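You operate a simulated robot arm through the tools that you are given. There is no shell and no other tool. Be economical: measure what you need, move in short steps, check, and stop when the job is done.

You are at the controls of a simulated robot arm. One attempt, no reset.

## Task
Fit the small steel tray from the drawer and pin the bench frame's handle.
Fine: shut the drawer again; push both teal pins home.

The check looks at the end state, three seconds after you hand in, the way a careful person would. Anything else that was tipped, shoved, dropped, spilled or broken makes it a failure.

## Robot
A 7-joint arm with a two-finger parallel gripper on a trunk, on a base that drives. Base frame: it is fixed to the floor where the robot stands at the start and does not move with it; the origin is under the middle of the robot, x ahead of it, y to its left, z up. Lengths are in m, angles in degrees, forces in N, time in s.
With the tool pointing down near the work surface it reaches from about 0.32 to 0.78 m from the robot's upright axis, wherever it stands. Its first joint turns from -166.0 to 166.0 degrees. Places, roughly: back axle catch of the bench frame [0.5, -0.9, 1]; back foot catch of the bench frame [0.7, -0.6, 1]; back handle pin of the bench frame [0.7, -0.4, 1.3]; back tank catch of the bench frame [0.6, -0.7, 1.3]; bench frame [0.5, -0.6, 1]; drawer of the frame bench [0.4, -0.4, 0.7]; front axle catch of the bench frame [0.2, -0.8, 1]; front foot catch of the bench frame [0.3, -0.4, 1]; front handle pin of the bench frame [0.4, -0.3, 1.3]; front tank catch of the bench frame [0.3, -0.5, 1.3]; handle sockets of the bench frame [0.6, -0.3, 1.3]; shield catch of the bench frame [0.6, -0.8, 1.2]; small steel tray [-1.5, -1.25, 1.25]; tall blue lever [0.1, -1, 1]; tray shelf of the bench frame [0.3, -0.6, 0.9]. Payload 3.91 kg.
The tool frame sits at the grasp point between the pads (the TCP): z along the fingers, y along the line on which they close. The tips reach 0.03 m beyond it. Largest opening 0.11 m; finger width 0.02, thickness 0.01; the body of the gripper, 0.048 by 0.112 m, starts 0.055 m behind the TCP.
Orientation is that of the tool frame in the base frame, as a unit quaternion [w, x, y, z]. With the fingers straight down and closing along the base's y, the tool's x points along the base's -x, its y along +y and its z along -z.

## Interface
- The arm moves only by the tool play_rows. Its argument "series" is a list of rows, each a list of 6 numbers: the shift along the tool's x, y, z in m, then the turn, a rotation vector about the tool's x, y, z in degrees. In form: [[x, y, z, wx, wy, wz], ...]. A call has 1 to 12 rows; each row is the pose to reach, as a shift and turn from the pose commanded when the call began, along the tool's axes at that moment. "claw" is the closure in counts, from 0 (fully open) to 255 (shut), set as the call begins (left out, the last holds). A row lasts 0.2 s, in which the tool goes at most 0.05 m and 8.6 degrees; a call with a longer step from one row to the next is refused whole, and so is a gripper value outside its range. A pose out of reach is approached as far as the arm can. The call stops where the force on the tool passes 90 N (or 10 N more than at its start, if that is more) or the arm is blocked; 0.2 s more then pass. Each finger travels about 0.108 m/s and halts on what it meets, pressing with about 37 N; the grip force reading is that of the motor and also rises with nothing between the fingers. The clock runs only during rows and for 0.2 s after the last one: add rows that repeat a pose to give the fingers time. The reply holds the time, the measured pose of the TCP, the force on the tool along the base axes, the opening and the grip force, in the units named above and with some noise, with the torque about the TCP (base axes, N m) and any sound that the robot's microphone picked up, and new pictures: "pictures" is both (left out), scene, wrist or none.
- Cameras (640 x 400 px; columns grow to the right, rows downward): "scene" is now at [-0.0247, 0.0802, 1.512]; the picture's right is [-0.92, -0.39, 0.00], its down [-0.25, 0.59, -0.76] and it looks along [0.30, -0.70, -0.64] (base axes); focal length 248 px, centre (320, 200). "wrist" rides on the gripper at [0.072, 0.017, -0.103] in the tool frame; the picture's right is [-0.23, 0.97, 0.00], its down [-0.76, -0.18, -0.62] and it looks along [-0.61, -0.14, 0.78] (tool axes); focal length 222 px, centre (320, 200). There is no depth. A picture from a camera that has moved, and an enlarged one, comes with that camera's place and axes in the base frame and with its lens.
- steer(legs): drives the robot by 1 to 6 legs, each [ahead, left, turn to the left] in m, m and degrees, along the robot's own axes; the way and the turn of a leg run together, so that a leg with both is an arc; at most 1.5 m and 180 degrees a leg. The arm and the cameras ride along, it lands a little off, and it stops where it bumps. It gives what a move gives, and a new picture of the scene camera.
- aim_head(pan, tilt): turns the head with the scene camera to pan (to the left, within 155 degrees either way) and tilt (down, from -29 to 69), counted from straight ahead of the robot. It gives what a move gives, and a new picture of the scene camera.
- inspect(camera, box): a new picture of the part [left, top, right, bottom] of that camera's present view, enlarged. It takes no simulated time.
- hand_in(): hands the job in; it is judged then, once.

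Go step by step. Nothing tells you exact positions but the pictures and the camera data: compare them with the known pose of the tool, close in by small moves and look again before you grip or let go. The budget is 120 turns and 260 pictures, counting those below and the enlarged ones. Unless the task says otherwise, let go and move clear before handing in, and close with one line.

The tools are called as a command line: name --pt "numbers of a row" for each row, then --argument value for the rest, lists and objects as JSON in quotes. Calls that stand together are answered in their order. play_rows: Moves the arm, as the interface text tells. Its arguments: {"type":"object","properties":{"series":{"type":"array","items":{"type":"array","items":{"type":"number"}}},"claw":{"type":"number"},"pictures":{"type":"string","enum":["both","scene","wrist","none"]}},"required":["series"]} The other tools are called the same way: steer (legs) drives the base; aim_head (pan, tilt) turns the head that bears the scene camera; inspect (camera, box) takes an enlarged picture of a part of a camera's view; hand_in () hands the job in.

At the start:

```text
t: 0.0
tool_pos: [0.1881, -0.3901, 1.0]
orientation: [0.001, 0.0, 1.0, 0.0]
force: [-0.9, 0.4, -0.2]
torque: [0.01, 0.02, -0.01]
finger_gap: 0.1103
grip_force: 0.1
robot x, y, heading: [0.0027, 0.0019, -0.2]
head pan, tilt: [-66.7, 40.1]
```

scene: 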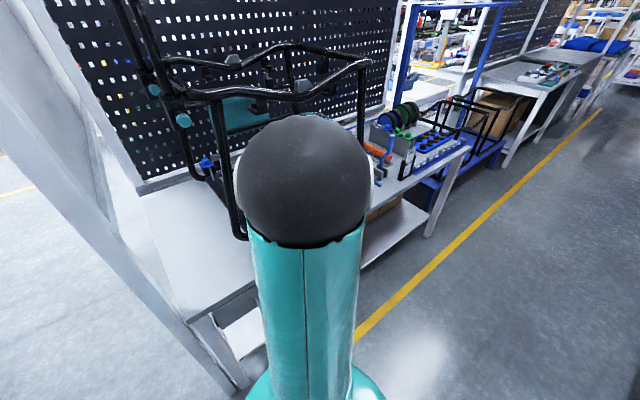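
wrist: 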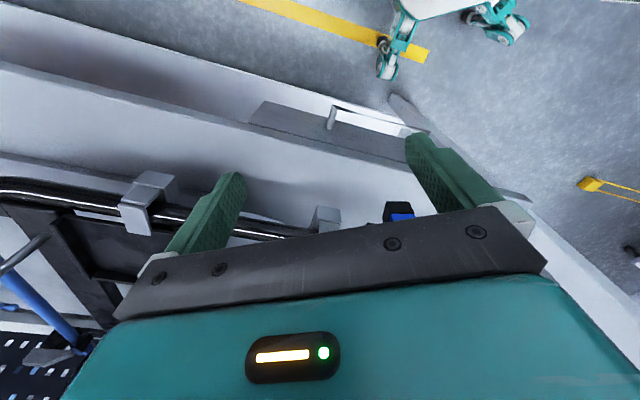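

The arm blocks much of the view: the bench frame is behind it and a drawer front with a handle shows in the wrist picture. I'll look around with the head first.

aim_head --pan -40 --tilt 35

aim_head --pan -135 --tilt 15

inspect --camera "wrist" --box '[0, 0, 640, 250]'

```text
t: 0.9
tool_pos: [0.1878, -0.3915, 0.9986]
orientation: [0.0, 0.0, 1.0, -0.001]
force: [0.3, 0.4, 0.3]
torque: [-0.03, 0.0, -0.01]
finger_gap: 0.11
grip_force: 0.1
robot x, y, heading: [-0.0014, 0.0018, 0.1]
head pan, tilt: [-40.0, 35.0]
camera scene: at [0.0092, 0.1016, 1.5197], right [-0.64, -0.77, 0.0], down [-0.44, 0.37, -0.82], along [0.63, -0.53, -0.57], focal length 248 px, centre (320, 200)
```

scene: 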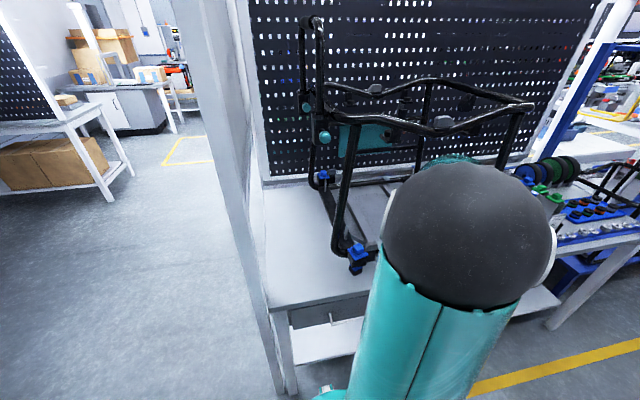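

```text
t: 2.6
tool_pos: [0.1882, -0.3909, 1.0006]
orientation: [-0.001, 0.0, 1.0, 0.001]
force: [0.4, -0.4, 0.2]
torque: [0.01, 0.0, 0.02]
finger_gap: 0.11
grip_force: 0.0
robot x, y, heading: [0.0005, -0.0003, -0.1]
head pan, tilt: [-135.0, 15.0]
camera scene: at [-0.1242, 0.0922, 1.5517], right [-0.71, 0.71, 0.0], down [0.18, 0.18, -0.97], along [-0.68, -0.68, -0.26], focal length 248 px, centre (320, 200)
```

scene: 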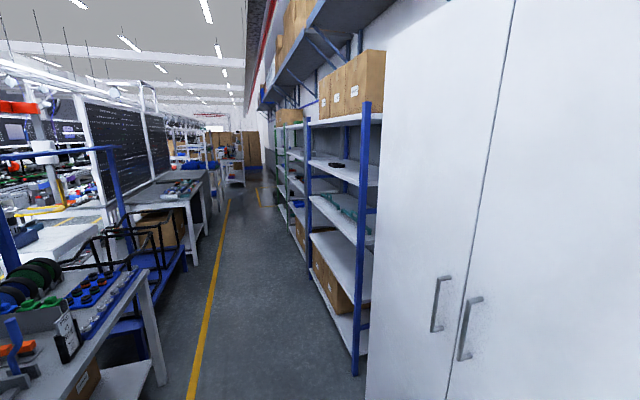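

```text
1.00 times, centred on (320, 125) of wrist (not enlarged: the box is as wide or as high as the picture)
camera zoom: at [0.1162, -0.3737, 1.1038], right [0.23, 0.97, 0.0], down [0.76, -0.18, 0.62], along [0.61, -0.14, -0.78], focal length 222 px, centre (320, 275)
```

zoom: 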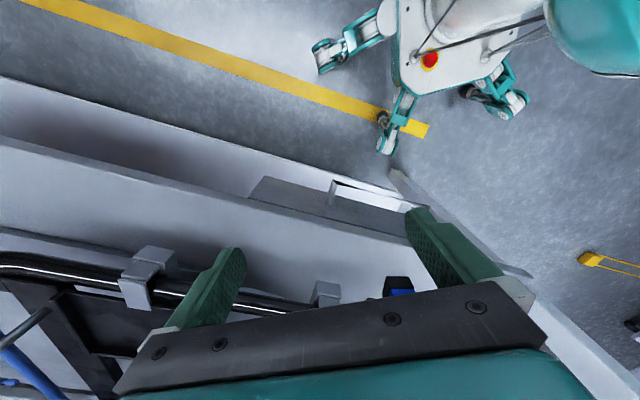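

The shelf rack on the right may carry a tray at the listed spot. I'll zoom there and look at the drawer area.

inspect --camera "scene" --box '[260, 110, 400, 270]'

aim_head --pan -66 --tilt 20

aim_head --pan -100 --tilt 35

```text
2.50 times, centred on (330, 190) of scene
camera zoom: at [-0.1242, 0.0922, 1.5517], right [-0.71, 0.71, 0.0], down [0.18, 0.18, -0.97], along [-0.68, -0.68, -0.26], focal length 620 px, centre (295, 225)
```

zoom: 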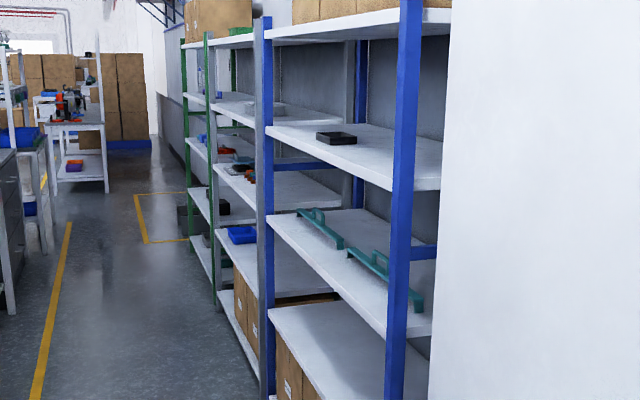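

```text
t: 4.0
tool_pos: [0.1884, -0.3899, 1.0002]
orientation: [0.0, 0.0, 1.0, 0.0]
force: [0.4, 0.0, -0.2]
torque: [0.0, -0.03, -0.02]
finger_gap: 0.1099
grip_force: 0.1
robot x, y, heading: [-0.0016, 0.0023, 0.1]
head pan, tilt: [-66.0, 20.0]
camera scene: at [-0.0204, 0.0732, 1.5436], right [-0.91, -0.41, 0.0], down [-0.14, 0.31, -0.94], along [0.38, -0.86, -0.34], focal length 248 px, centre (320, 200)
```

scene: 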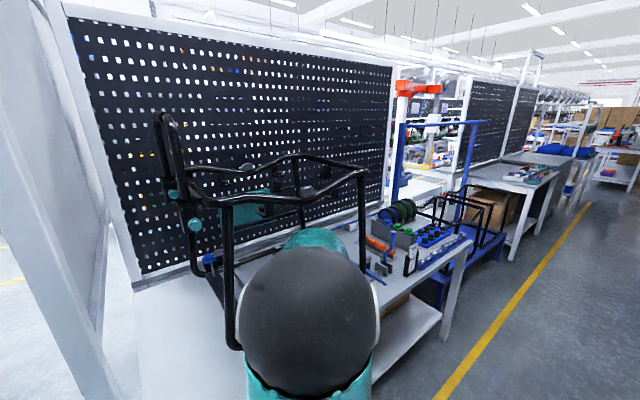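

```text
t: 5.0
tool_pos: [0.188, -0.3893, 0.9994]
orientation: [0.0, 0.0, 1.0, -0.001]
force: [-0.1, -0.6, 0.7]
torque: [0.01, 0.02, -0.03]
finger_gap: 0.11
grip_force: 0.1
robot x, y, heading: [0.0017, 0.0026, -0.2]
head pan, tilt: [-100.0, 35.0]
camera scene: at [-0.0734, 0.0715, 1.5198], right [-0.98, 0.17, 0.0], down [0.1, 0.56, -0.82], along [-0.14, -0.81, -0.57], focal length 248 px, centre (320, 200)
```

scene: 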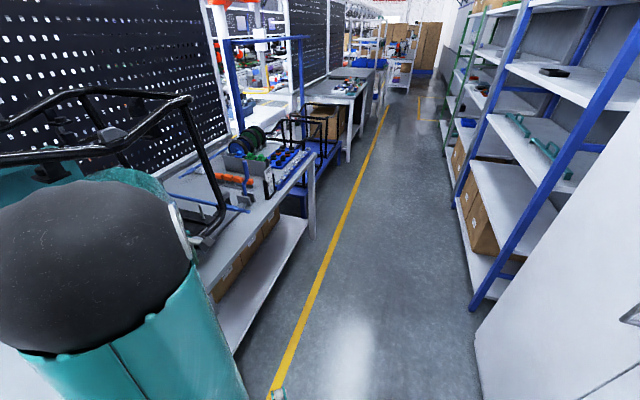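

The frame bench runs obliquely (its front faces roughly [-0.86, 0.51]). I'll turn the robot to face it square and back off a little for a clear view.

steer --legs '[[0, 0, -30.5], [-0.12, 0, 0]]'

aim_head --pan 10 --tilt 40

```text
t: 10.8
tool_pos: [-0.1397, -0.3706, 1.0001]
orientation: [0.0, 0.262, 0.965, 0.0]
force: [-1.4, 0.1, 0.6]
torque: [-0.01, -0.04, -0.03]
finger_gap: 0.1098
grip_force: 0.0
robot x, y, heading: [-0.1073, 0.06, -30.2]
head pan, tilt: [-100.0, 35.0]
camera scene: at [-0.135, 0.1633, 1.5197], right [-0.76, 0.65, 0.0], down [0.37, 0.44, -0.82], along [-0.53, -0.62, -0.57], focal length 248 px, centre (320, 200)
```

scene: 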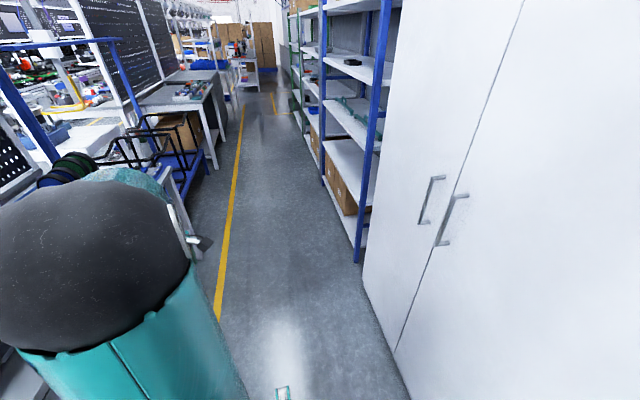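

```text
t: 12.7
tool_pos: [-0.1396, -0.3716, 1.0005]
orientation: [0.0, 0.262, 0.965, 0.0]
force: [0.2, -0.1, 0.2]
torque: [-0.03, 0.01, -0.02]
finger_gap: 0.11
grip_force: 0.0
robot x, y, heading: [-0.1082, 0.0629, -30.5]
head pan, tilt: [10.0, 40.0]
camera scene: at [0.0027, 0.1998, 1.5122], right [-0.35, -0.94, 0.0], down [-0.6, 0.22, -0.77], along [0.72, -0.27, -0.64], focal length 248 px, centre (320, 200)
```

scene: 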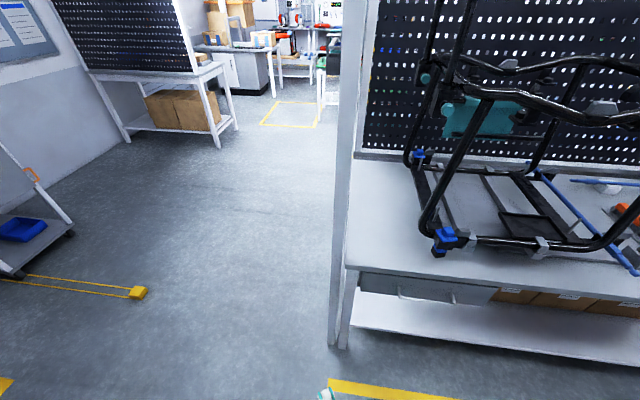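

Good view. Now panning right to see the frame and drawer.

aim_head --pan -25 --tilt 38

inspect --camera "scene" --box '[0, 200, 320, 400]'

inspect --camera "scene" --box '[60, 0, 320, 200]'

inspect --camera "scene" --box '[160, 100, 420, 260]'

```text
t: 13.7
tool_pos: [-0.1387, -0.3716, 0.9994]
orientation: [0.0, 0.262, 0.965, 0.0]
force: [-0.1, -0.3, 0.6]
torque: [0.02, 0.01, 0.01]
finger_gap: 0.1098
grip_force: 0.1
robot x, y, heading: [-0.1018, 0.0633, -30.5]
head pan, tilt: [-25.0, 38.0]
camera scene: at [-0.0278, 0.1584, 1.5152], right [-0.82, -0.57, 0.0], down [-0.35, 0.51, -0.79], along [0.45, -0.65, -0.62], focal length 248 px, centre (320, 200)
```

scene: 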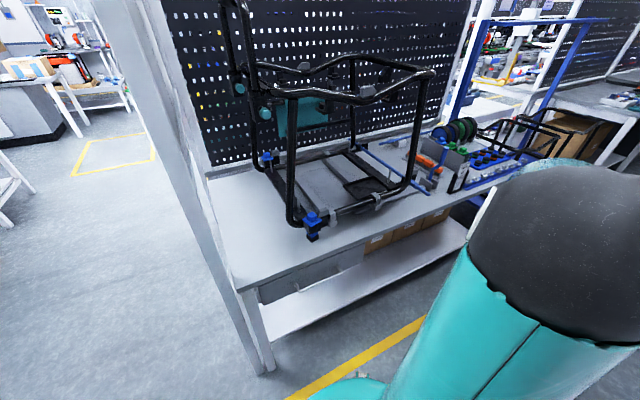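

```text
2.00 times, centred on (160, 300) of scene
camera zoom: at [-0.0278, 0.1584, 1.5152], right [-0.82, -0.57, 0.0], down [-0.35, 0.51, -0.79], along [0.45, -0.65, -0.62], focal length 496 px, centre (640, 0)
```

zoom: 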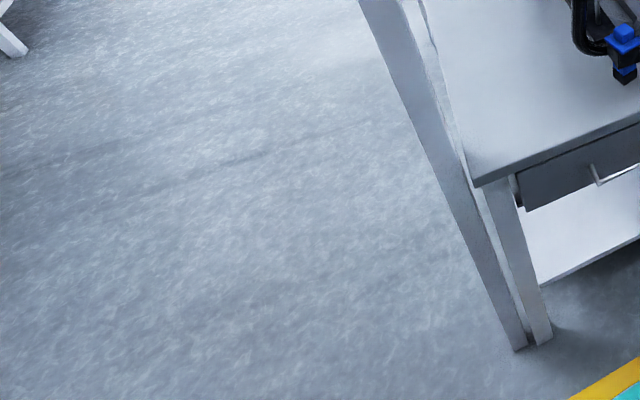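

```text
2.00 times, centred on (190, 100) of scene
camera zoom: at [-0.0278, 0.1584, 1.5152], right [-0.82, -0.57, 0.0], down [-0.35, 0.51, -0.79], along [0.45, -0.65, -0.62], focal length 496 px, centre (580, 400)
```

zoom: 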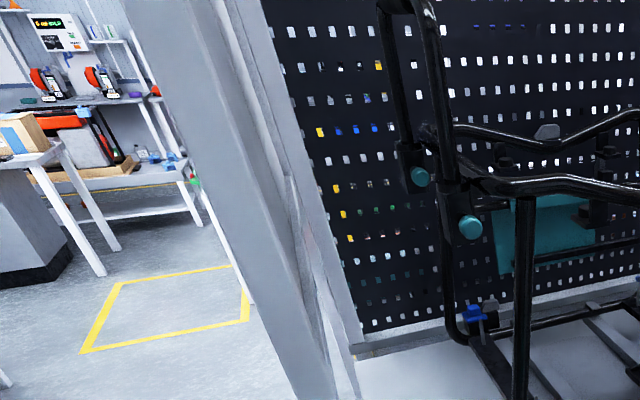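

```text
2.46 times, centred on (290, 180) of scene
camera zoom: at [-0.0278, 0.1584, 1.5152], right [-0.82, -0.57, 0.0], down [-0.35, 0.51, -0.79], along [0.45, -0.65, -0.62], focal length 611 px, centre (394, 249)
```

zoom: 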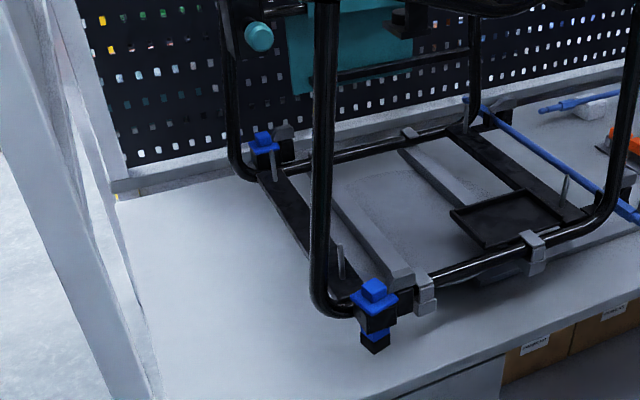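

The tray shelf (dark pan in the frame's right front) and the two teal pins on the handle sockets are visible, as is a bow handle on the drawer under the bench's left end. I'll zoom in on the pins, drawer and shelf.

inspect --camera "scene" --box '[220, 50, 300, 100]'

inspect --camera "scene" --box '[330, 150, 430, 215]'

inspect --camera "scene" --box '[240, 220, 400, 320]'

```text
8.00 times, centred on (260, 75) of scene
camera zoom: at [-0.0278, 0.1584, 1.5152], right [-0.82, -0.57, 0.0], down [-0.35, 0.51, -0.79], along [0.45, -0.65, -0.62], focal length 1986 px, centre (800, 1200)
```

zoom: 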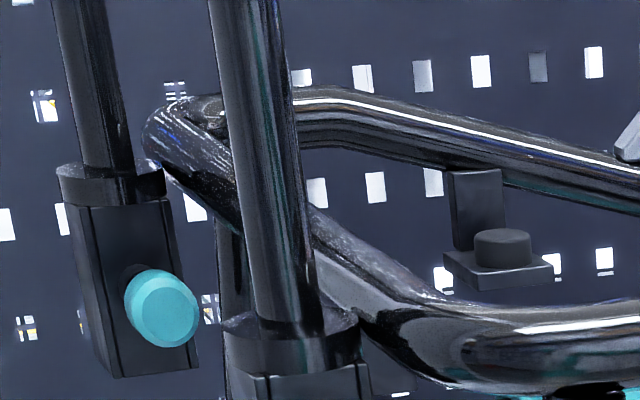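

```text
6.15 times, centred on (380, 182) of scene
camera zoom: at [-0.0278, 0.1584, 1.5152], right [-0.82, -0.57, 0.0], down [-0.35, 0.51, -0.79], along [0.45, -0.65, -0.62], focal length 1527 px, centre (-49, 308)
```

zoom: 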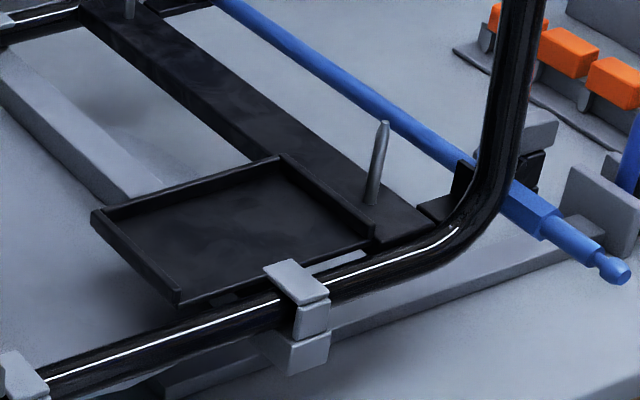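

```text
4.00 times, centred on (320, 270) of scene
camera zoom: at [-0.0278, 0.1584, 1.5152], right [-0.82, -0.57, 0.0], down [-0.35, 0.51, -0.79], along [0.45, -0.65, -0.62], focal length 993 px, centre (320, -80)
```

zoom: 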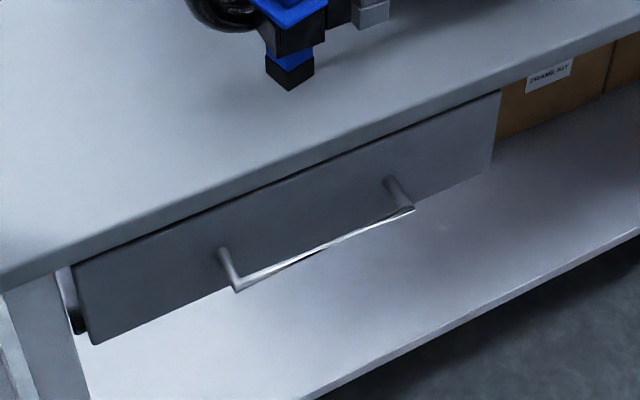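

The drawer bar is near (0.28, -0.295, 0.69) with about 4 cm standoff, and both pins push along +u = (0.86, -0.51), into the bench. I'll back off slightly, roll the tool 90° and tilt it to take the drawer bar from the front.

steer --legs '[[-0.1, 0, 0]]'

play_rows --pt "0 0 0 0 0 8.5" --pt "0 0 0 0 0 17" --pt "0 0 0 0 0 25.5" --pt "0 0 0 0 0 34" --pt "0 0 0 0 0 42.5" --pt "0 0 0 0 0 51" --pt "0 0 0 0 0 59.5" --pt "0 0 0 0 0 68" --pt "0 0 0 0 0 76.5" --pt "0 0 0 0 0 85" --pt "0 0 0 0 0 90" --pictures "none"

play_rows --pt "0 0 0 -8 0 0" --pt "0 0 0 -16 0 0" --pt "0 0 0 -24 0 0" --pt "0 0 0 -32 0 0" --pt "0 0 0 -40 0 0" --pt "0 0 0 -48 0 0" --pt "0 0 0 -56 0 0" --pt "0 0 0 -62 0 0" --pt "0 0 0 -65 0 0"

```text
t: 15.6
tool_pos: [-0.2231, -0.3239, 1.0002]
orientation: [-0.001, 0.261, 0.965, 0.0]
force: [1.7, -0.3, -1.1]
torque: [0.01, 0.04, 0.0]
finger_gap: 0.1097
grip_force: 0.1
robot x, y, heading: [-0.1964, 0.117, -30.4]
head pan, tilt: [-25.0, 38.0]
camera scene: at [-0.1145, 0.2089, 1.5152], right [-0.82, -0.57, 0.0], down [-0.35, 0.51, -0.79], along [0.45, -0.65, -0.62], focal length 248 px, centre (320, 200)
```

scene: 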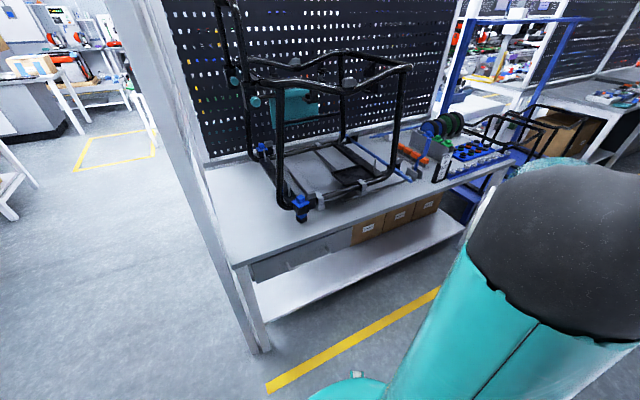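

```text
t: 18.0
tool_pos: [-0.2237, -0.3208, 1.0007]
orientation: [0.0, 0.868, 0.496, 0.0]
force: [0.1, 0.4, 0.1]
torque: [-0.03, -0.02, -0.02]
finger_gap: 0.11
grip_force: 0.0
robot x, y, heading: [-0.1926, 0.1123, -30.5]
head pan, tilt: [-25.0, 38.0]
```

```text
t: 20.0
tool_pos: [-0.2233, -0.3218, 0.9993]
orientation: [0.467, 0.731, 0.419, 0.268]
force: [0.5, 0.3, 0.6]
torque: [-0.02, 0.02, -0.01]
finger_gap: 0.11
grip_force: 0.1
robot x, y, heading: [-0.1955, 0.1142, -30.2]
head pan, tilt: [-25.0, 38.0]
camera scene: at [-0.1161, 0.2101, 1.5152], right [-0.82, -0.57, 0.0], down [-0.35, 0.51, -0.79], along [0.45, -0.65, -0.62], focal length 248 px, centre (320, 200)
camera wrist: at [-0.2614, -0.2151, 1.0593], right [0.24, -0.4, 0.88], down [-0.94, -0.33, 0.1], along [0.25, -0.85, -0.46], focal length 222 px, centre (320, 200)
```

scene: 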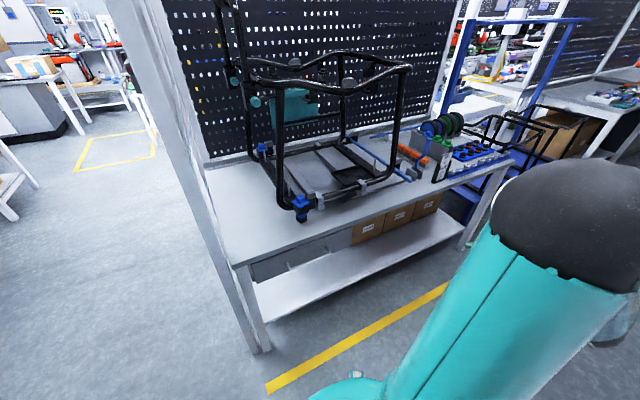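
wrist: 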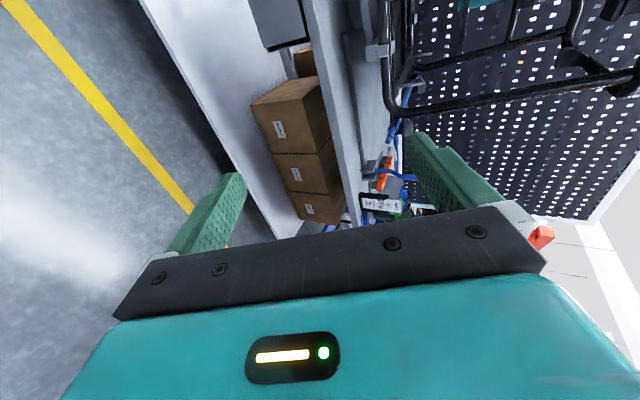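

Moving the tool in front of the drawer bar, short of it.

play_rows --pt "0.028 -0.0156 0.0327 0 0 0" --pt "0.056 -0.0312 0.0654 0 0 0" --pt "0.084 -0.0468 0.0981 0 0 0" --pt "0.112 -0.0624 0.131 0 0 0" --pt "0.14 -0.078 0.1635 0 0 0" --pt "0.168 -0.0936 0.196 0 0 0" --pt "0.196 -0.109 0.229 0 0 0" --pt "0.224 -0.125 0.262 0 0 0" --pt "0.252 -0.14 0.294 0 0 0" --pt "0.28 -0.156 0.327 0 0 0"

aim_head --pan -5 --tilt 50

```text
t: 22.2
tool_pos: [0.1157, -0.1959, 0.719]
orientation: [0.466, 0.732, 0.419, 0.267]
force: [-0.6, -0.5, 0.3]
torque: [0.01, -0.05, 0.05]
finger_gap: 0.11
grip_force: 0.0
out of reach, approached as far as the arm can: row 4, 5, 6, 7, 8
robot x, y, heading: [-0.1935, 0.113, -30.6]
head pan, tilt: [-25.0, 38.0]
camera scene: at [-0.1178, 0.2099, 1.5152], right [-0.82, -0.57, 0.0], down [-0.35, 0.51, -0.79], along [0.45, -0.65, -0.62], focal length 248 px, centre (320, 200)
camera wrist: at [0.078, -0.0895, 0.779], right [0.24, -0.4, 0.88], down [-0.94, -0.33, 0.1], along [0.25, -0.85, -0.46], focal length 222 px, centre (320, 200)
```

scene: 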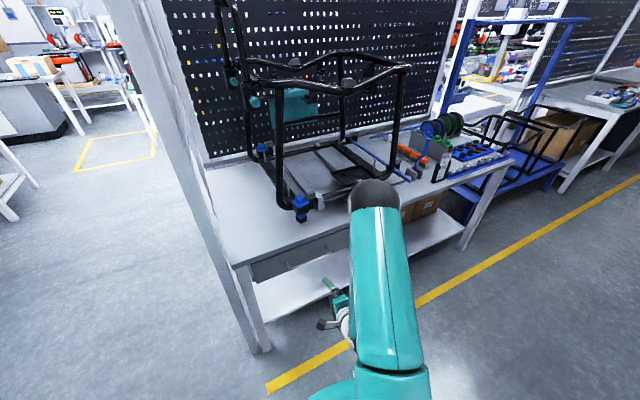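
wrist: 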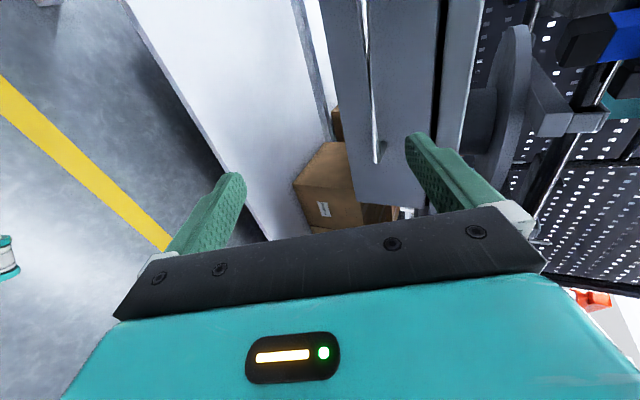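

```text
t: 23.0
tool_pos: [0.1163, -0.1959, 0.7198]
orientation: [0.466, 0.731, 0.42, 0.267]
force: [-0.2, -0.7, 0.1]
torque: [0.0, -0.02, -0.02]
finger_gap: 0.11
grip_force: 0.0
robot x, y, heading: [-0.196, 0.1115, -30.5]
head pan, tilt: [-5.0, 50.0]
camera scene: at [-0.1027, 0.2366, 1.498], right [-0.58, -0.82, 0.0], down [-0.62, 0.44, -0.64], along [0.52, -0.37, -0.77], focal length 248 px, centre (320, 200)
```

scene: 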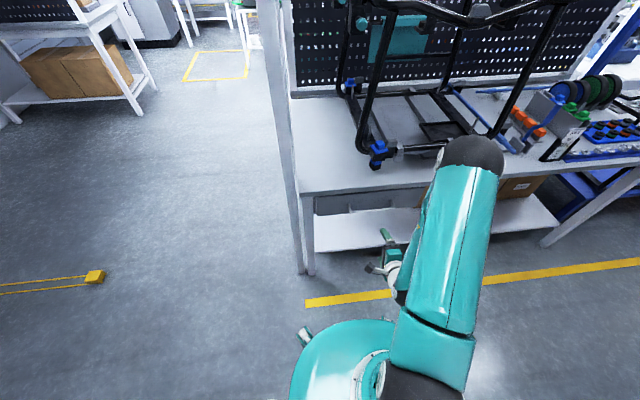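

The bar triangulates to about u=0.39, z=0.693. I'll part-close the fingers and approach to 8 cm short, checking the elbow.

play_rows --pt "0 0.008 0.037 0 0 0" --pt "0 0.0165 0.073 0 0 0" --pt "0 0.0248 0.11 0 0 0" --pt "0 0.0248 0.11 0 0 0" --claw 155

inspect --camera "scene" --box '[300, 100, 540, 300]'

```text
t: 24.0
tool_pos: [0.2118, -0.252, 0.695]
orientation: [0.466, 0.732, 0.42, 0.267]
force: [0.6, -0.7, -0.2]
torque: [-0.01, 0.03, 0.01]
finger_gap: 0.0429
grip_force: 0.0
robot x, y, heading: [-0.1948, 0.113, -30.2]
head pan, tilt: [-5.0, 50.0]
camera scene: at [-0.1021, 0.2364, 1.498], right [-0.58, -0.82, 0.0], down [-0.63, 0.44, -0.64], along [0.52, -0.37, -0.77], focal length 248 px, centre (320, 200)
camera wrist: at [0.1751, -0.1456, 0.7547], right [0.24, -0.4, 0.88], down [-0.94, -0.33, 0.1], along [0.25, -0.85, -0.46], focal length 222 px, centre (320, 200)
```

scene: 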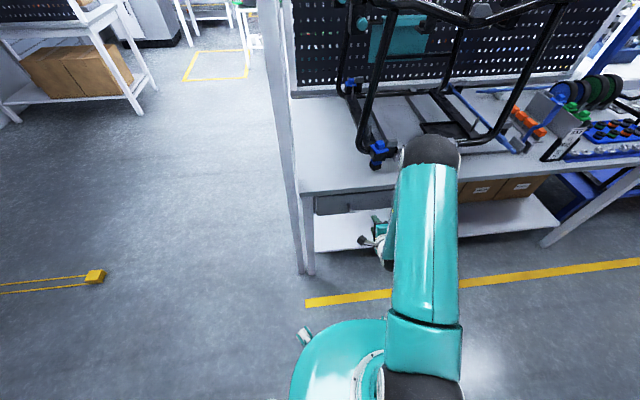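
wrist: 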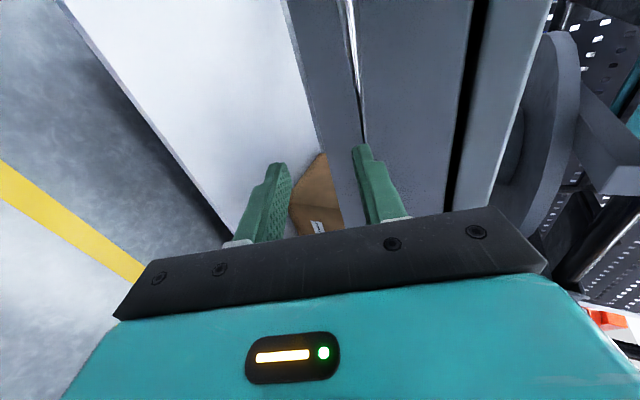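

```text
2.00 times, centred on (420, 200) of scene
camera zoom: at [-0.1021, 0.2364, 1.498], right [-0.58, -0.82, 0.0], down [-0.63, 0.44, -0.64], along [0.52, -0.37, -0.77], focal length 496 px, centre (120, 200)
```

zoom: 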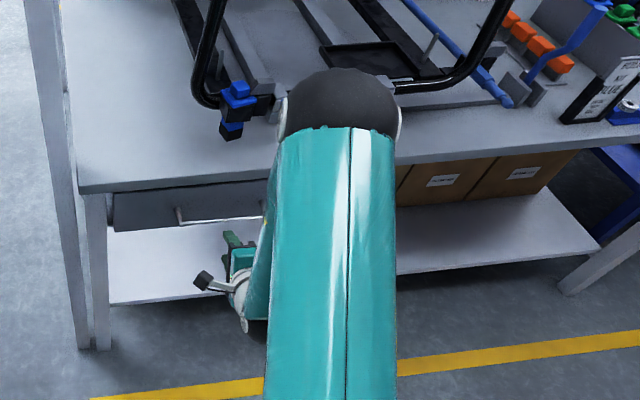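

Bar lines up with the prediction. Advancing onto the bar.

play_rows --pt "0 0.0105 0.022 0 0 0" --pt "0 0.021 0.044 0 0 0" --pt "0 0.0309 0.066 0 0 0"

inspect --camera "wrist" --box '[220, 60, 460, 210]'

```text
t: 24.7
tool_pos: [0.2407, -0.2694, 0.6934]
orientation: [0.46, 0.735, 0.422, 0.264]
force: [-75.8, 53.9, 59.8]
torque: [-1.48, -2.71, 1.57]
finger_gap: 0.0497
grip_force: 5.9
robot x, y, heading: [-0.1954, 0.118, -30.2]
head pan, tilt: [-5.0, 50.0]
stopped in row 3: the force on the tool passed its limit at 134 N (the readings are from after the stop); the commanded pose is now the measured one
camera scene: at [-0.1072, 0.2404, 1.4981], right [-0.58, -0.82, 0.0], down [-0.62, 0.44, -0.65], along [0.53, -0.37, -0.76], focal length 248 px, centre (320, 200)
camera wrist: at [0.2036, -0.163, 0.7545], right [0.25, -0.41, 0.88], down [-0.94, -0.34, 0.11], along [0.25, -0.85, -0.47], focal length 222 px, centre (320, 200)
```

scene: 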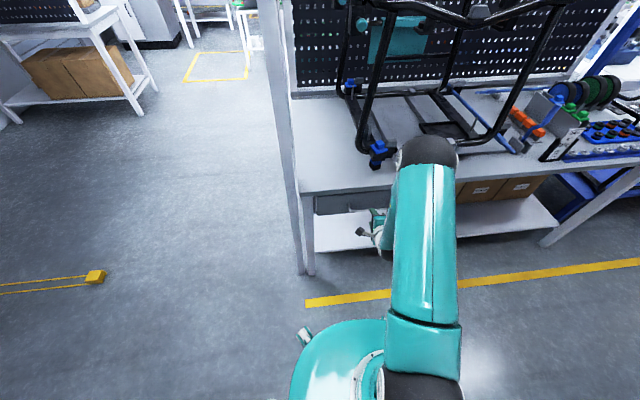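
wrist: 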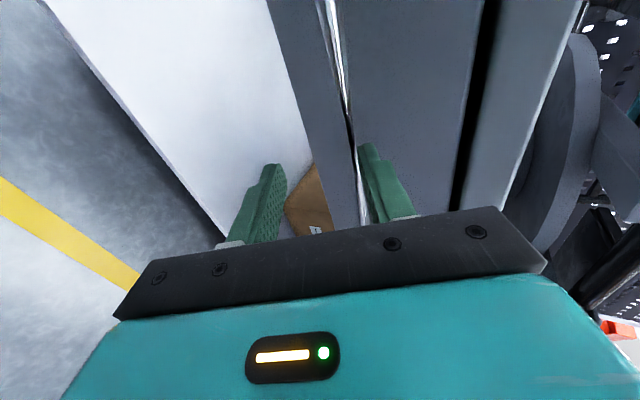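

```text
2.67 times, centred on (340, 135) of wrist
camera zoom: at [0.2036, -0.163, 0.7545], right [0.25, -0.41, 0.88], down [-0.94, -0.34, 0.11], along [0.25, -0.85, -0.47], focal length 592 px, centre (267, 373)
```

zoom: 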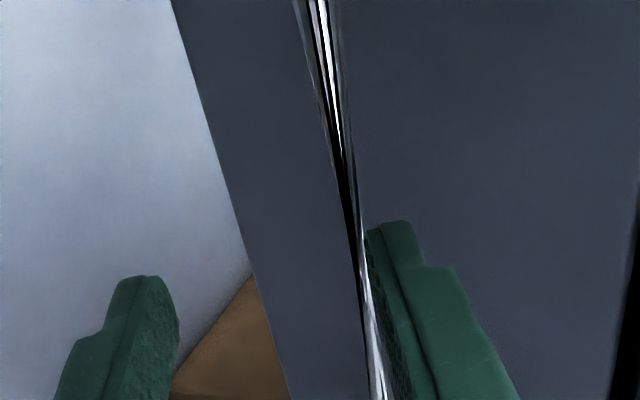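

The upper fingertip met the bar end-on, so the bar sits slightly higher than I had it. Backing off, raising 17 mm, opening a bit and going in again.

play_rows --pt "0 -0.0127 -0.0272 0 0 0" --pt "0 0.0027 -0.0344 0 0 0" --pt "0 0.0027 -0.0344 0 0 0" --pt "0 0.0154 -0.0072 0 0 0" --pt "0 0.024 0.011 0 0 0" --pt "0 0.0323 0.029 0 0 0" --claw 118 --pictures "wrist"

inspect --camera "wrist" --box '[220, 60, 460, 210]'

```text
t: 26.1
tool_pos: [0.2748, -0.29, 0.7084]
orientation: [0.459, 0.736, 0.423, 0.264]
force: [-76.3, 54.5, 44.9]
torque: [-1.92, -3.56, 1.1]
finger_gap: 0.0591
grip_force: 0.0
robot x, y, heading: [-0.193, 0.1138, -30.4]
head pan, tilt: [-5.0, 50.0]
camera wrist: at [0.2375, -0.1833, 0.7698], right [0.25, -0.41, 0.87], down [-0.93, -0.34, 0.11], along [0.25, -0.85, -0.47], focal length 222 px, centre (320, 200)
```

wrist: 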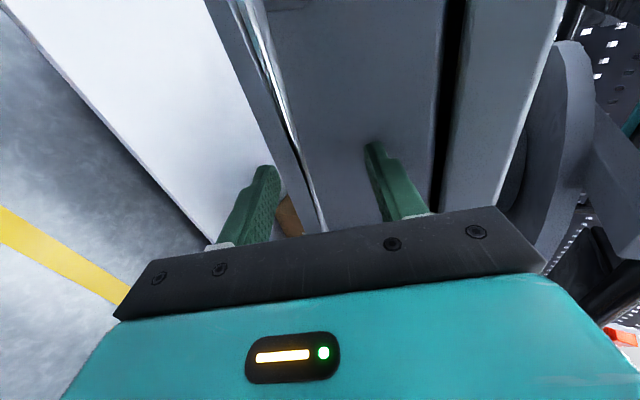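

```text
2.67 times, centred on (340, 135) of wrist
camera zoom: at [0.2375, -0.1833, 0.7698], right [0.25, -0.41, 0.87], down [-0.93, -0.34, 0.11], along [0.25, -0.85, -0.47], focal length 592 px, centre (267, 373)
```

zoom: 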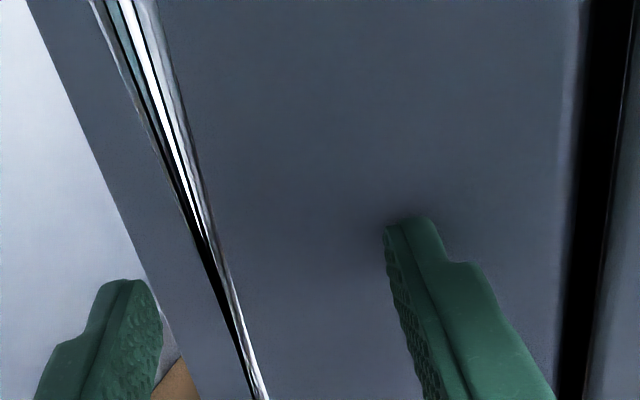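

The bar is now between the fingers. Easing back 8 mm and closing on it.

play_rows --pt "0 -0.0034 -0.0073 0 0 0" --pt "0 -0.0034 -0.0073 0 0 0" --pt "0 -0.0034 -0.0073 0 0 0" --pictures "none"

play_rows --pt "0 0 0 0 0 0" --pt "0 0 0 0 0 0" --pt "0 0 0 0 0 0" --pt "0 0 0 0 0 0" --claw 255 --pictures "wrist"

```text
t: 26.9
tool_pos: [0.2739, -0.289, 0.7092]
orientation: [0.46, 0.735, 0.423, 0.265]
force: [-7.4, 3.0, -0.6]
torque: [-0.05, -0.18, 0.02]
finger_gap: 0.0574
grip_force: 0.0
robot x, y, heading: [-0.1969, 0.1145, -30.1]
head pan, tilt: [-5.0, 50.0]
```

```text
t: 27.9
tool_pos: [0.2708, -0.2867, 0.7032]
orientation: [0.454, 0.739, 0.425, 0.26]
force: [-1.0, -0.3, -62.7]
torque: [-0.42, 0.68, 0.49]
finger_gap: 0.0138
grip_force: 44.9
robot x, y, heading: [-0.1935, 0.115, -30.2]
head pan, tilt: [-5.0, 50.0]
camera wrist: at [0.2346, -0.181, 0.7654], right [0.26, -0.42, 0.87], down [-0.93, -0.34, 0.12], along [0.24, -0.84, -0.48], focal length 222 px, centre (320, 200)
```

wrist: 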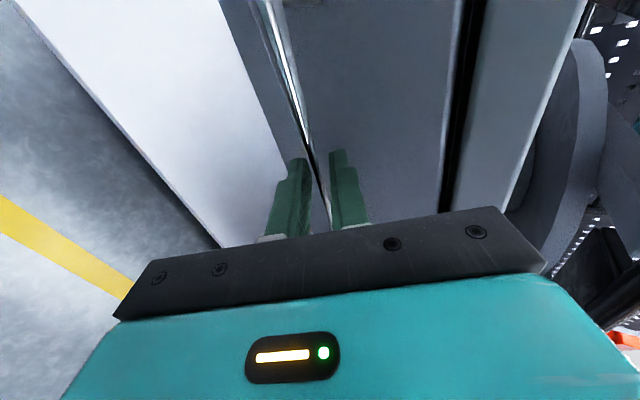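

The bar is gripped. Relieving the downward strain and pulling the drawer out along -u by 18 cm.

play_rows --pt "0 -0.0072 0.0034 0 0 0" --pt "0 -0.0157 -0.0148 0 0 0" --pt "0 -0.024 -0.033 0 0 0" --pt "0 -0.033 -0.051 0 0 0" --pt "0 -0.041 -0.069 0 0 0" --pt "0 -0.0495 -0.0875 0 0 0" --pt "0 -0.058 -0.1055 0 0 0" --pt "0 -0.0662 -0.124 0 0 0" --pt "0 -0.0747 -0.142 0 0 0" --pt "0 -0.083 -0.16 0 0 0"

```text
t: 30.1
tool_pos: [0.1155, -0.2, 0.7025]
orientation: [0.461, 0.737, 0.421, 0.261]
force: [-20.3, -36.3, -24.8]
torque: [-0.81, 0.69, 0.08]
finger_gap: 0.0138
grip_force: 45.2
robot x, y, heading: [-0.1964, 0.1129, -30.1]
head pan, tilt: [-5.0, 50.0]
camera scene: at [-0.1025, 0.2359, 1.4981], right [-0.58, -0.82, 0.0], down [-0.62, 0.44, -0.64], along [0.52, -0.37, -0.77], focal length 248 px, centre (320, 200)
camera wrist: at [0.0793, -0.0936, 0.7641], right [0.25, -0.41, 0.88], down [-0.94, -0.33, 0.12], along [0.24, -0.85, -0.47], focal length 222 px, centre (320, 200)
```

scene: 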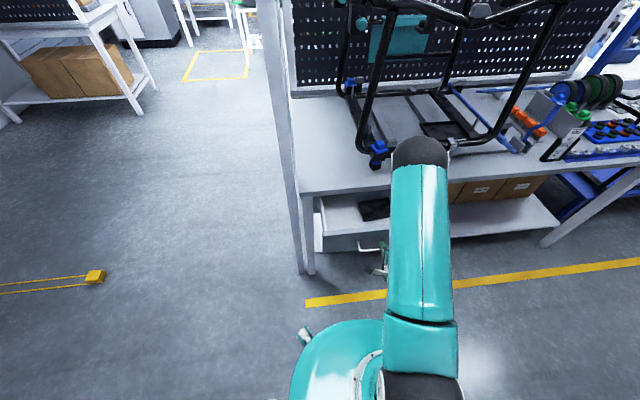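
wrist: 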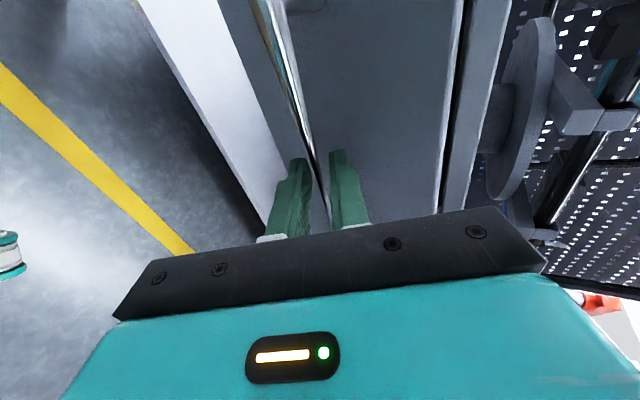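

The drawer is open and there is a dark tray inside it. Zooming in.

inspect --camera "scene" --box '[290, 170, 450, 270]'

```text
4.00 times, centred on (370, 220) of scene
camera zoom: at [-0.1025, 0.2359, 1.4981], right [-0.58, -0.82, 0.0], down [-0.62, 0.44, -0.64], along [0.52, -0.37, -0.77], focal length 993 px, centre (120, 120)
```

zoom: 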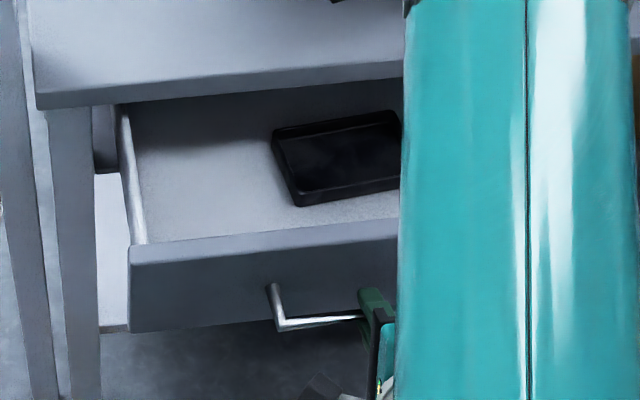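

The tray in the drawer still sits partly under the bench edge. Keeping the grip, I'll back the base 9 cm to open the drawer further.

steer --legs '[[-0.09, 0, 0]]'

```text
t: 31.9
tool_pos: [0.0403, -0.1544, 0.7049]
orientation: [0.461, 0.736, 0.421, 0.262]
force: [-16.9, -28.2, -18.5]
torque: [-0.93, 0.74, -0.49]
finger_gap: 0.0137
grip_force: 45.5
robot x, y, heading: [-0.2762, 0.16, -30.3]
head pan, tilt: [-5.0, 50.0]
camera scene: at [-0.1825, 0.283, 1.4981], right [-0.58, -0.82, 0.0], down [-0.62, 0.44, -0.64], along [0.52, -0.37, -0.77], focal length 248 px, centre (320, 200)
```

scene: 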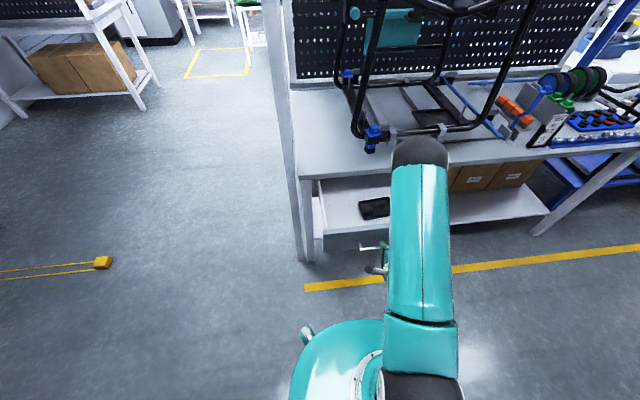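

Drawer now open about 26 cm. Releasing the bar, backing out along the tool axis, and lifting the arm clear.

play_rows --pt "0 0 0 0 0 0" --pt "0 0 0 0 0 0" --pt "0 0 -0.03 0 0 0" --pt "0 0 -0.06 0 0 0" --pt "0 0.04 -0.08 0 0 0" --pt "0 0.085 -0.1 0 0 0" --pt "0 0.13 -0.12 0 0 0" --pt "0 0.175 -0.14 0 0 0" --pt "0 0.22 -0.16 0 0 0" --pt "0 0.26 -0.18 0 0 0" --claw 118

inspect --camera "scene" --box '[280, 150, 440, 250]'

```text
t: 34.1
tool_pos: [0.0298, -0.1876, 1.0453]
orientation: [0.459, 0.737, 0.422, 0.262]
force: [-0.4, -0.4, -0.4]
torque: [-0.01, -0.03, 0.0]
finger_gap: 0.0591
grip_force: 0.1
out of reach, approached as far as the arm can: row 4, 5, 6, 7, 8, 9, 10
robot x, y, heading: [-0.2753, 0.1612, -30.3]
head pan, tilt: [-5.0, 50.0]
camera scene: at [-0.1812, 0.282, 1.498], right [-0.58, -0.82, 0.0], down [-0.63, 0.44, -0.64], along [0.52, -0.37, -0.77], focal length 248 px, centre (320, 200)
camera wrist: at [-0.0069, -0.082, 1.1068], right [0.25, -0.41, 0.87], down [-0.94, -0.33, 0.12], along [0.24, -0.85, -0.47], focal length 222 px, centre (320, 200)
```

scene: 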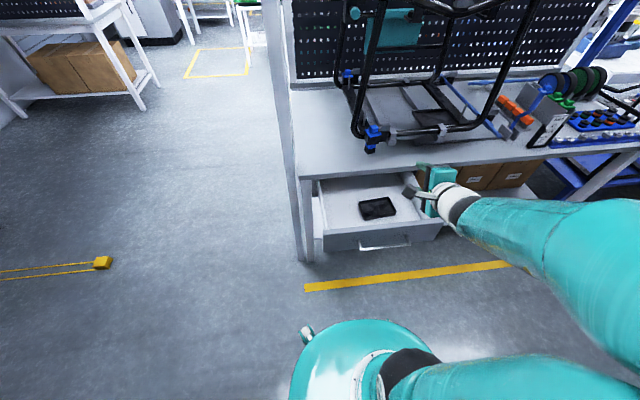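
wrist: 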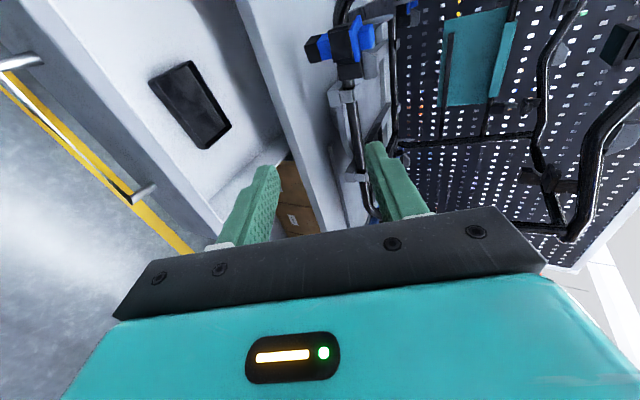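

```text
4.00 times, centred on (360, 200) of scene
camera zoom: at [-0.1812, 0.282, 1.498], right [-0.58, -0.82, 0.0], down [-0.63, 0.44, -0.64], along [0.52, -0.37, -0.77], focal length 993 px, centre (160, 200)
```

zoom: 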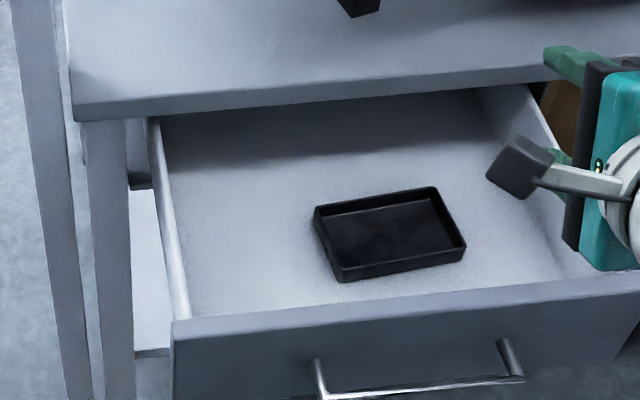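

The drawer holds one dark tray of about 0.142 x 0.082 m. The place list puts the small steel tray on the rack instead, so I'll compare that one before choosing.

aim_head --pan -100 --tilt 10

inspect --camera "wrist" --box '[120, 40, 280, 160]'

```text
t: 35.8
tool_pos: [0.0296, -0.1876, 1.0454]
orientation: [0.46, 0.736, 0.422, 0.262]
force: [0.1, -0.2, -0.6]
torque: [-0.01, 0.0, 0.0]
finger_gap: 0.0589
grip_force: 0.1
robot x, y, heading: [-0.2734, 0.1593, -30.3]
head pan, tilt: [-100.0, 10.0]
camera scene: at [-0.3052, 0.2568, 1.5599], right [-0.76, 0.65, 0.0], down [0.11, 0.13, -0.98], along [-0.64, -0.75, -0.17], focal length 248 px, centre (320, 200)
```

scene: 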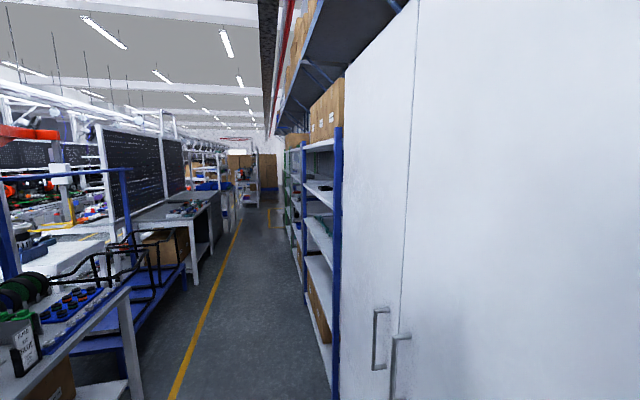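

```text
3.33 times, centred on (200, 100) of wrist
camera zoom: at [-0.0074, -0.0815, 1.1063], right [0.25, -0.41, 0.88], down [-0.94, -0.33, 0.12], along [0.25, -0.85, -0.47], focal length 740 px, centre (720, 533)
```

zoom: 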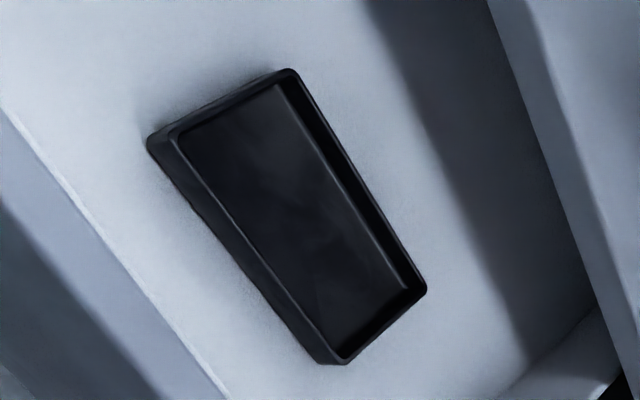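

The cabinet blocks the rack from here. I'll slide the base right along the aisle to view the rack tray and then the frame's tray shelf from the front.

steer --legs '[[0, -0.5, 0]]'

aim_head --pan -110 --tilt 10

aim_head --pan -8 --tilt 45

```text
t: 42.6
tool_pos: [-0.2226, -0.619, 1.0467]
orientation: [0.459, 0.736, 0.422, 0.263]
force: [0.4, -0.3, 0.1]
torque: [0.02, 0.01, 0.02]
finger_gap: 0.0592
grip_force: 0.0
robot x, y, heading: [-0.5288, -0.2706, -30.4]
head pan, tilt: [-100.0, 10.0]
camera scene: at [-0.5578, -0.1742, 1.5599], right [-0.76, 0.65, 0.0], down [0.11, 0.13, -0.98], along [-0.64, -0.75, -0.17], focal length 248 px, centre (320, 200)
```

scene: 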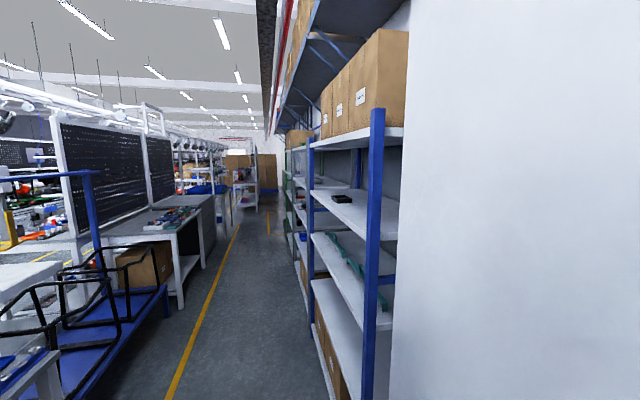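

```text
t: 43.4
tool_pos: [-0.2228, -0.6178, 1.0457]
orientation: [0.459, 0.736, 0.422, 0.263]
force: [-0.5, -0.6, -0.1]
torque: [0.03, 0.0, 0.01]
finger_gap: 0.059
grip_force: 0.1
robot x, y, heading: [-0.5282, -0.2708, -30.1]
head pan, tilt: [-110.0, 10.0]
camera scene: at [-0.5689, -0.1629, 1.5599], right [-0.64, 0.77, 0.0], down [0.13, 0.11, -0.98], along [-0.76, -0.63, -0.17], focal length 248 px, centre (320, 200)
```

scene: 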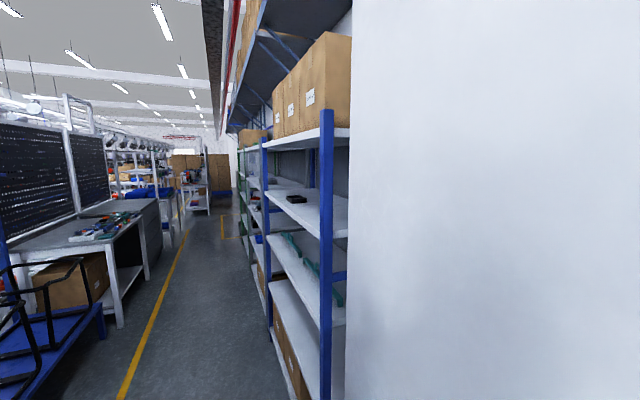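

```text
t: 45.2
tool_pos: [-0.2221, -0.6185, 1.046]
orientation: [0.46, 0.736, 0.422, 0.263]
force: [-0.8, -0.4, -0.2]
torque: [0.04, 0.0, 0.0]
finger_gap: 0.0592
grip_force: 0.1
robot x, y, heading: [-0.5249, -0.2652, -30.3]
head pan, tilt: [-8.0, 45.0]
camera scene: at [-0.4337, -0.1539, 1.5049], right [-0.62, -0.78, 0.0], down [-0.55, 0.44, -0.71], along [0.55, -0.44, -0.71], focal length 248 px, centre (320, 200)
```

scene: 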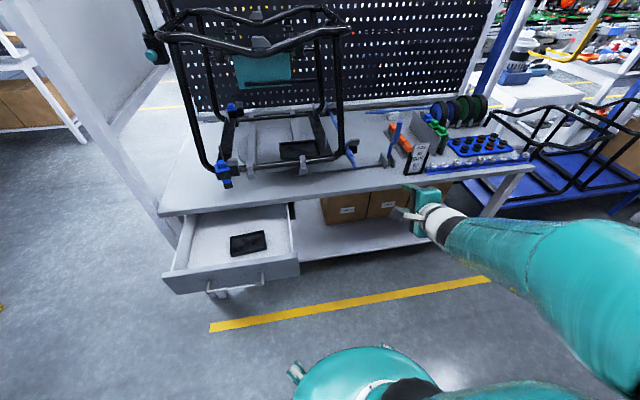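

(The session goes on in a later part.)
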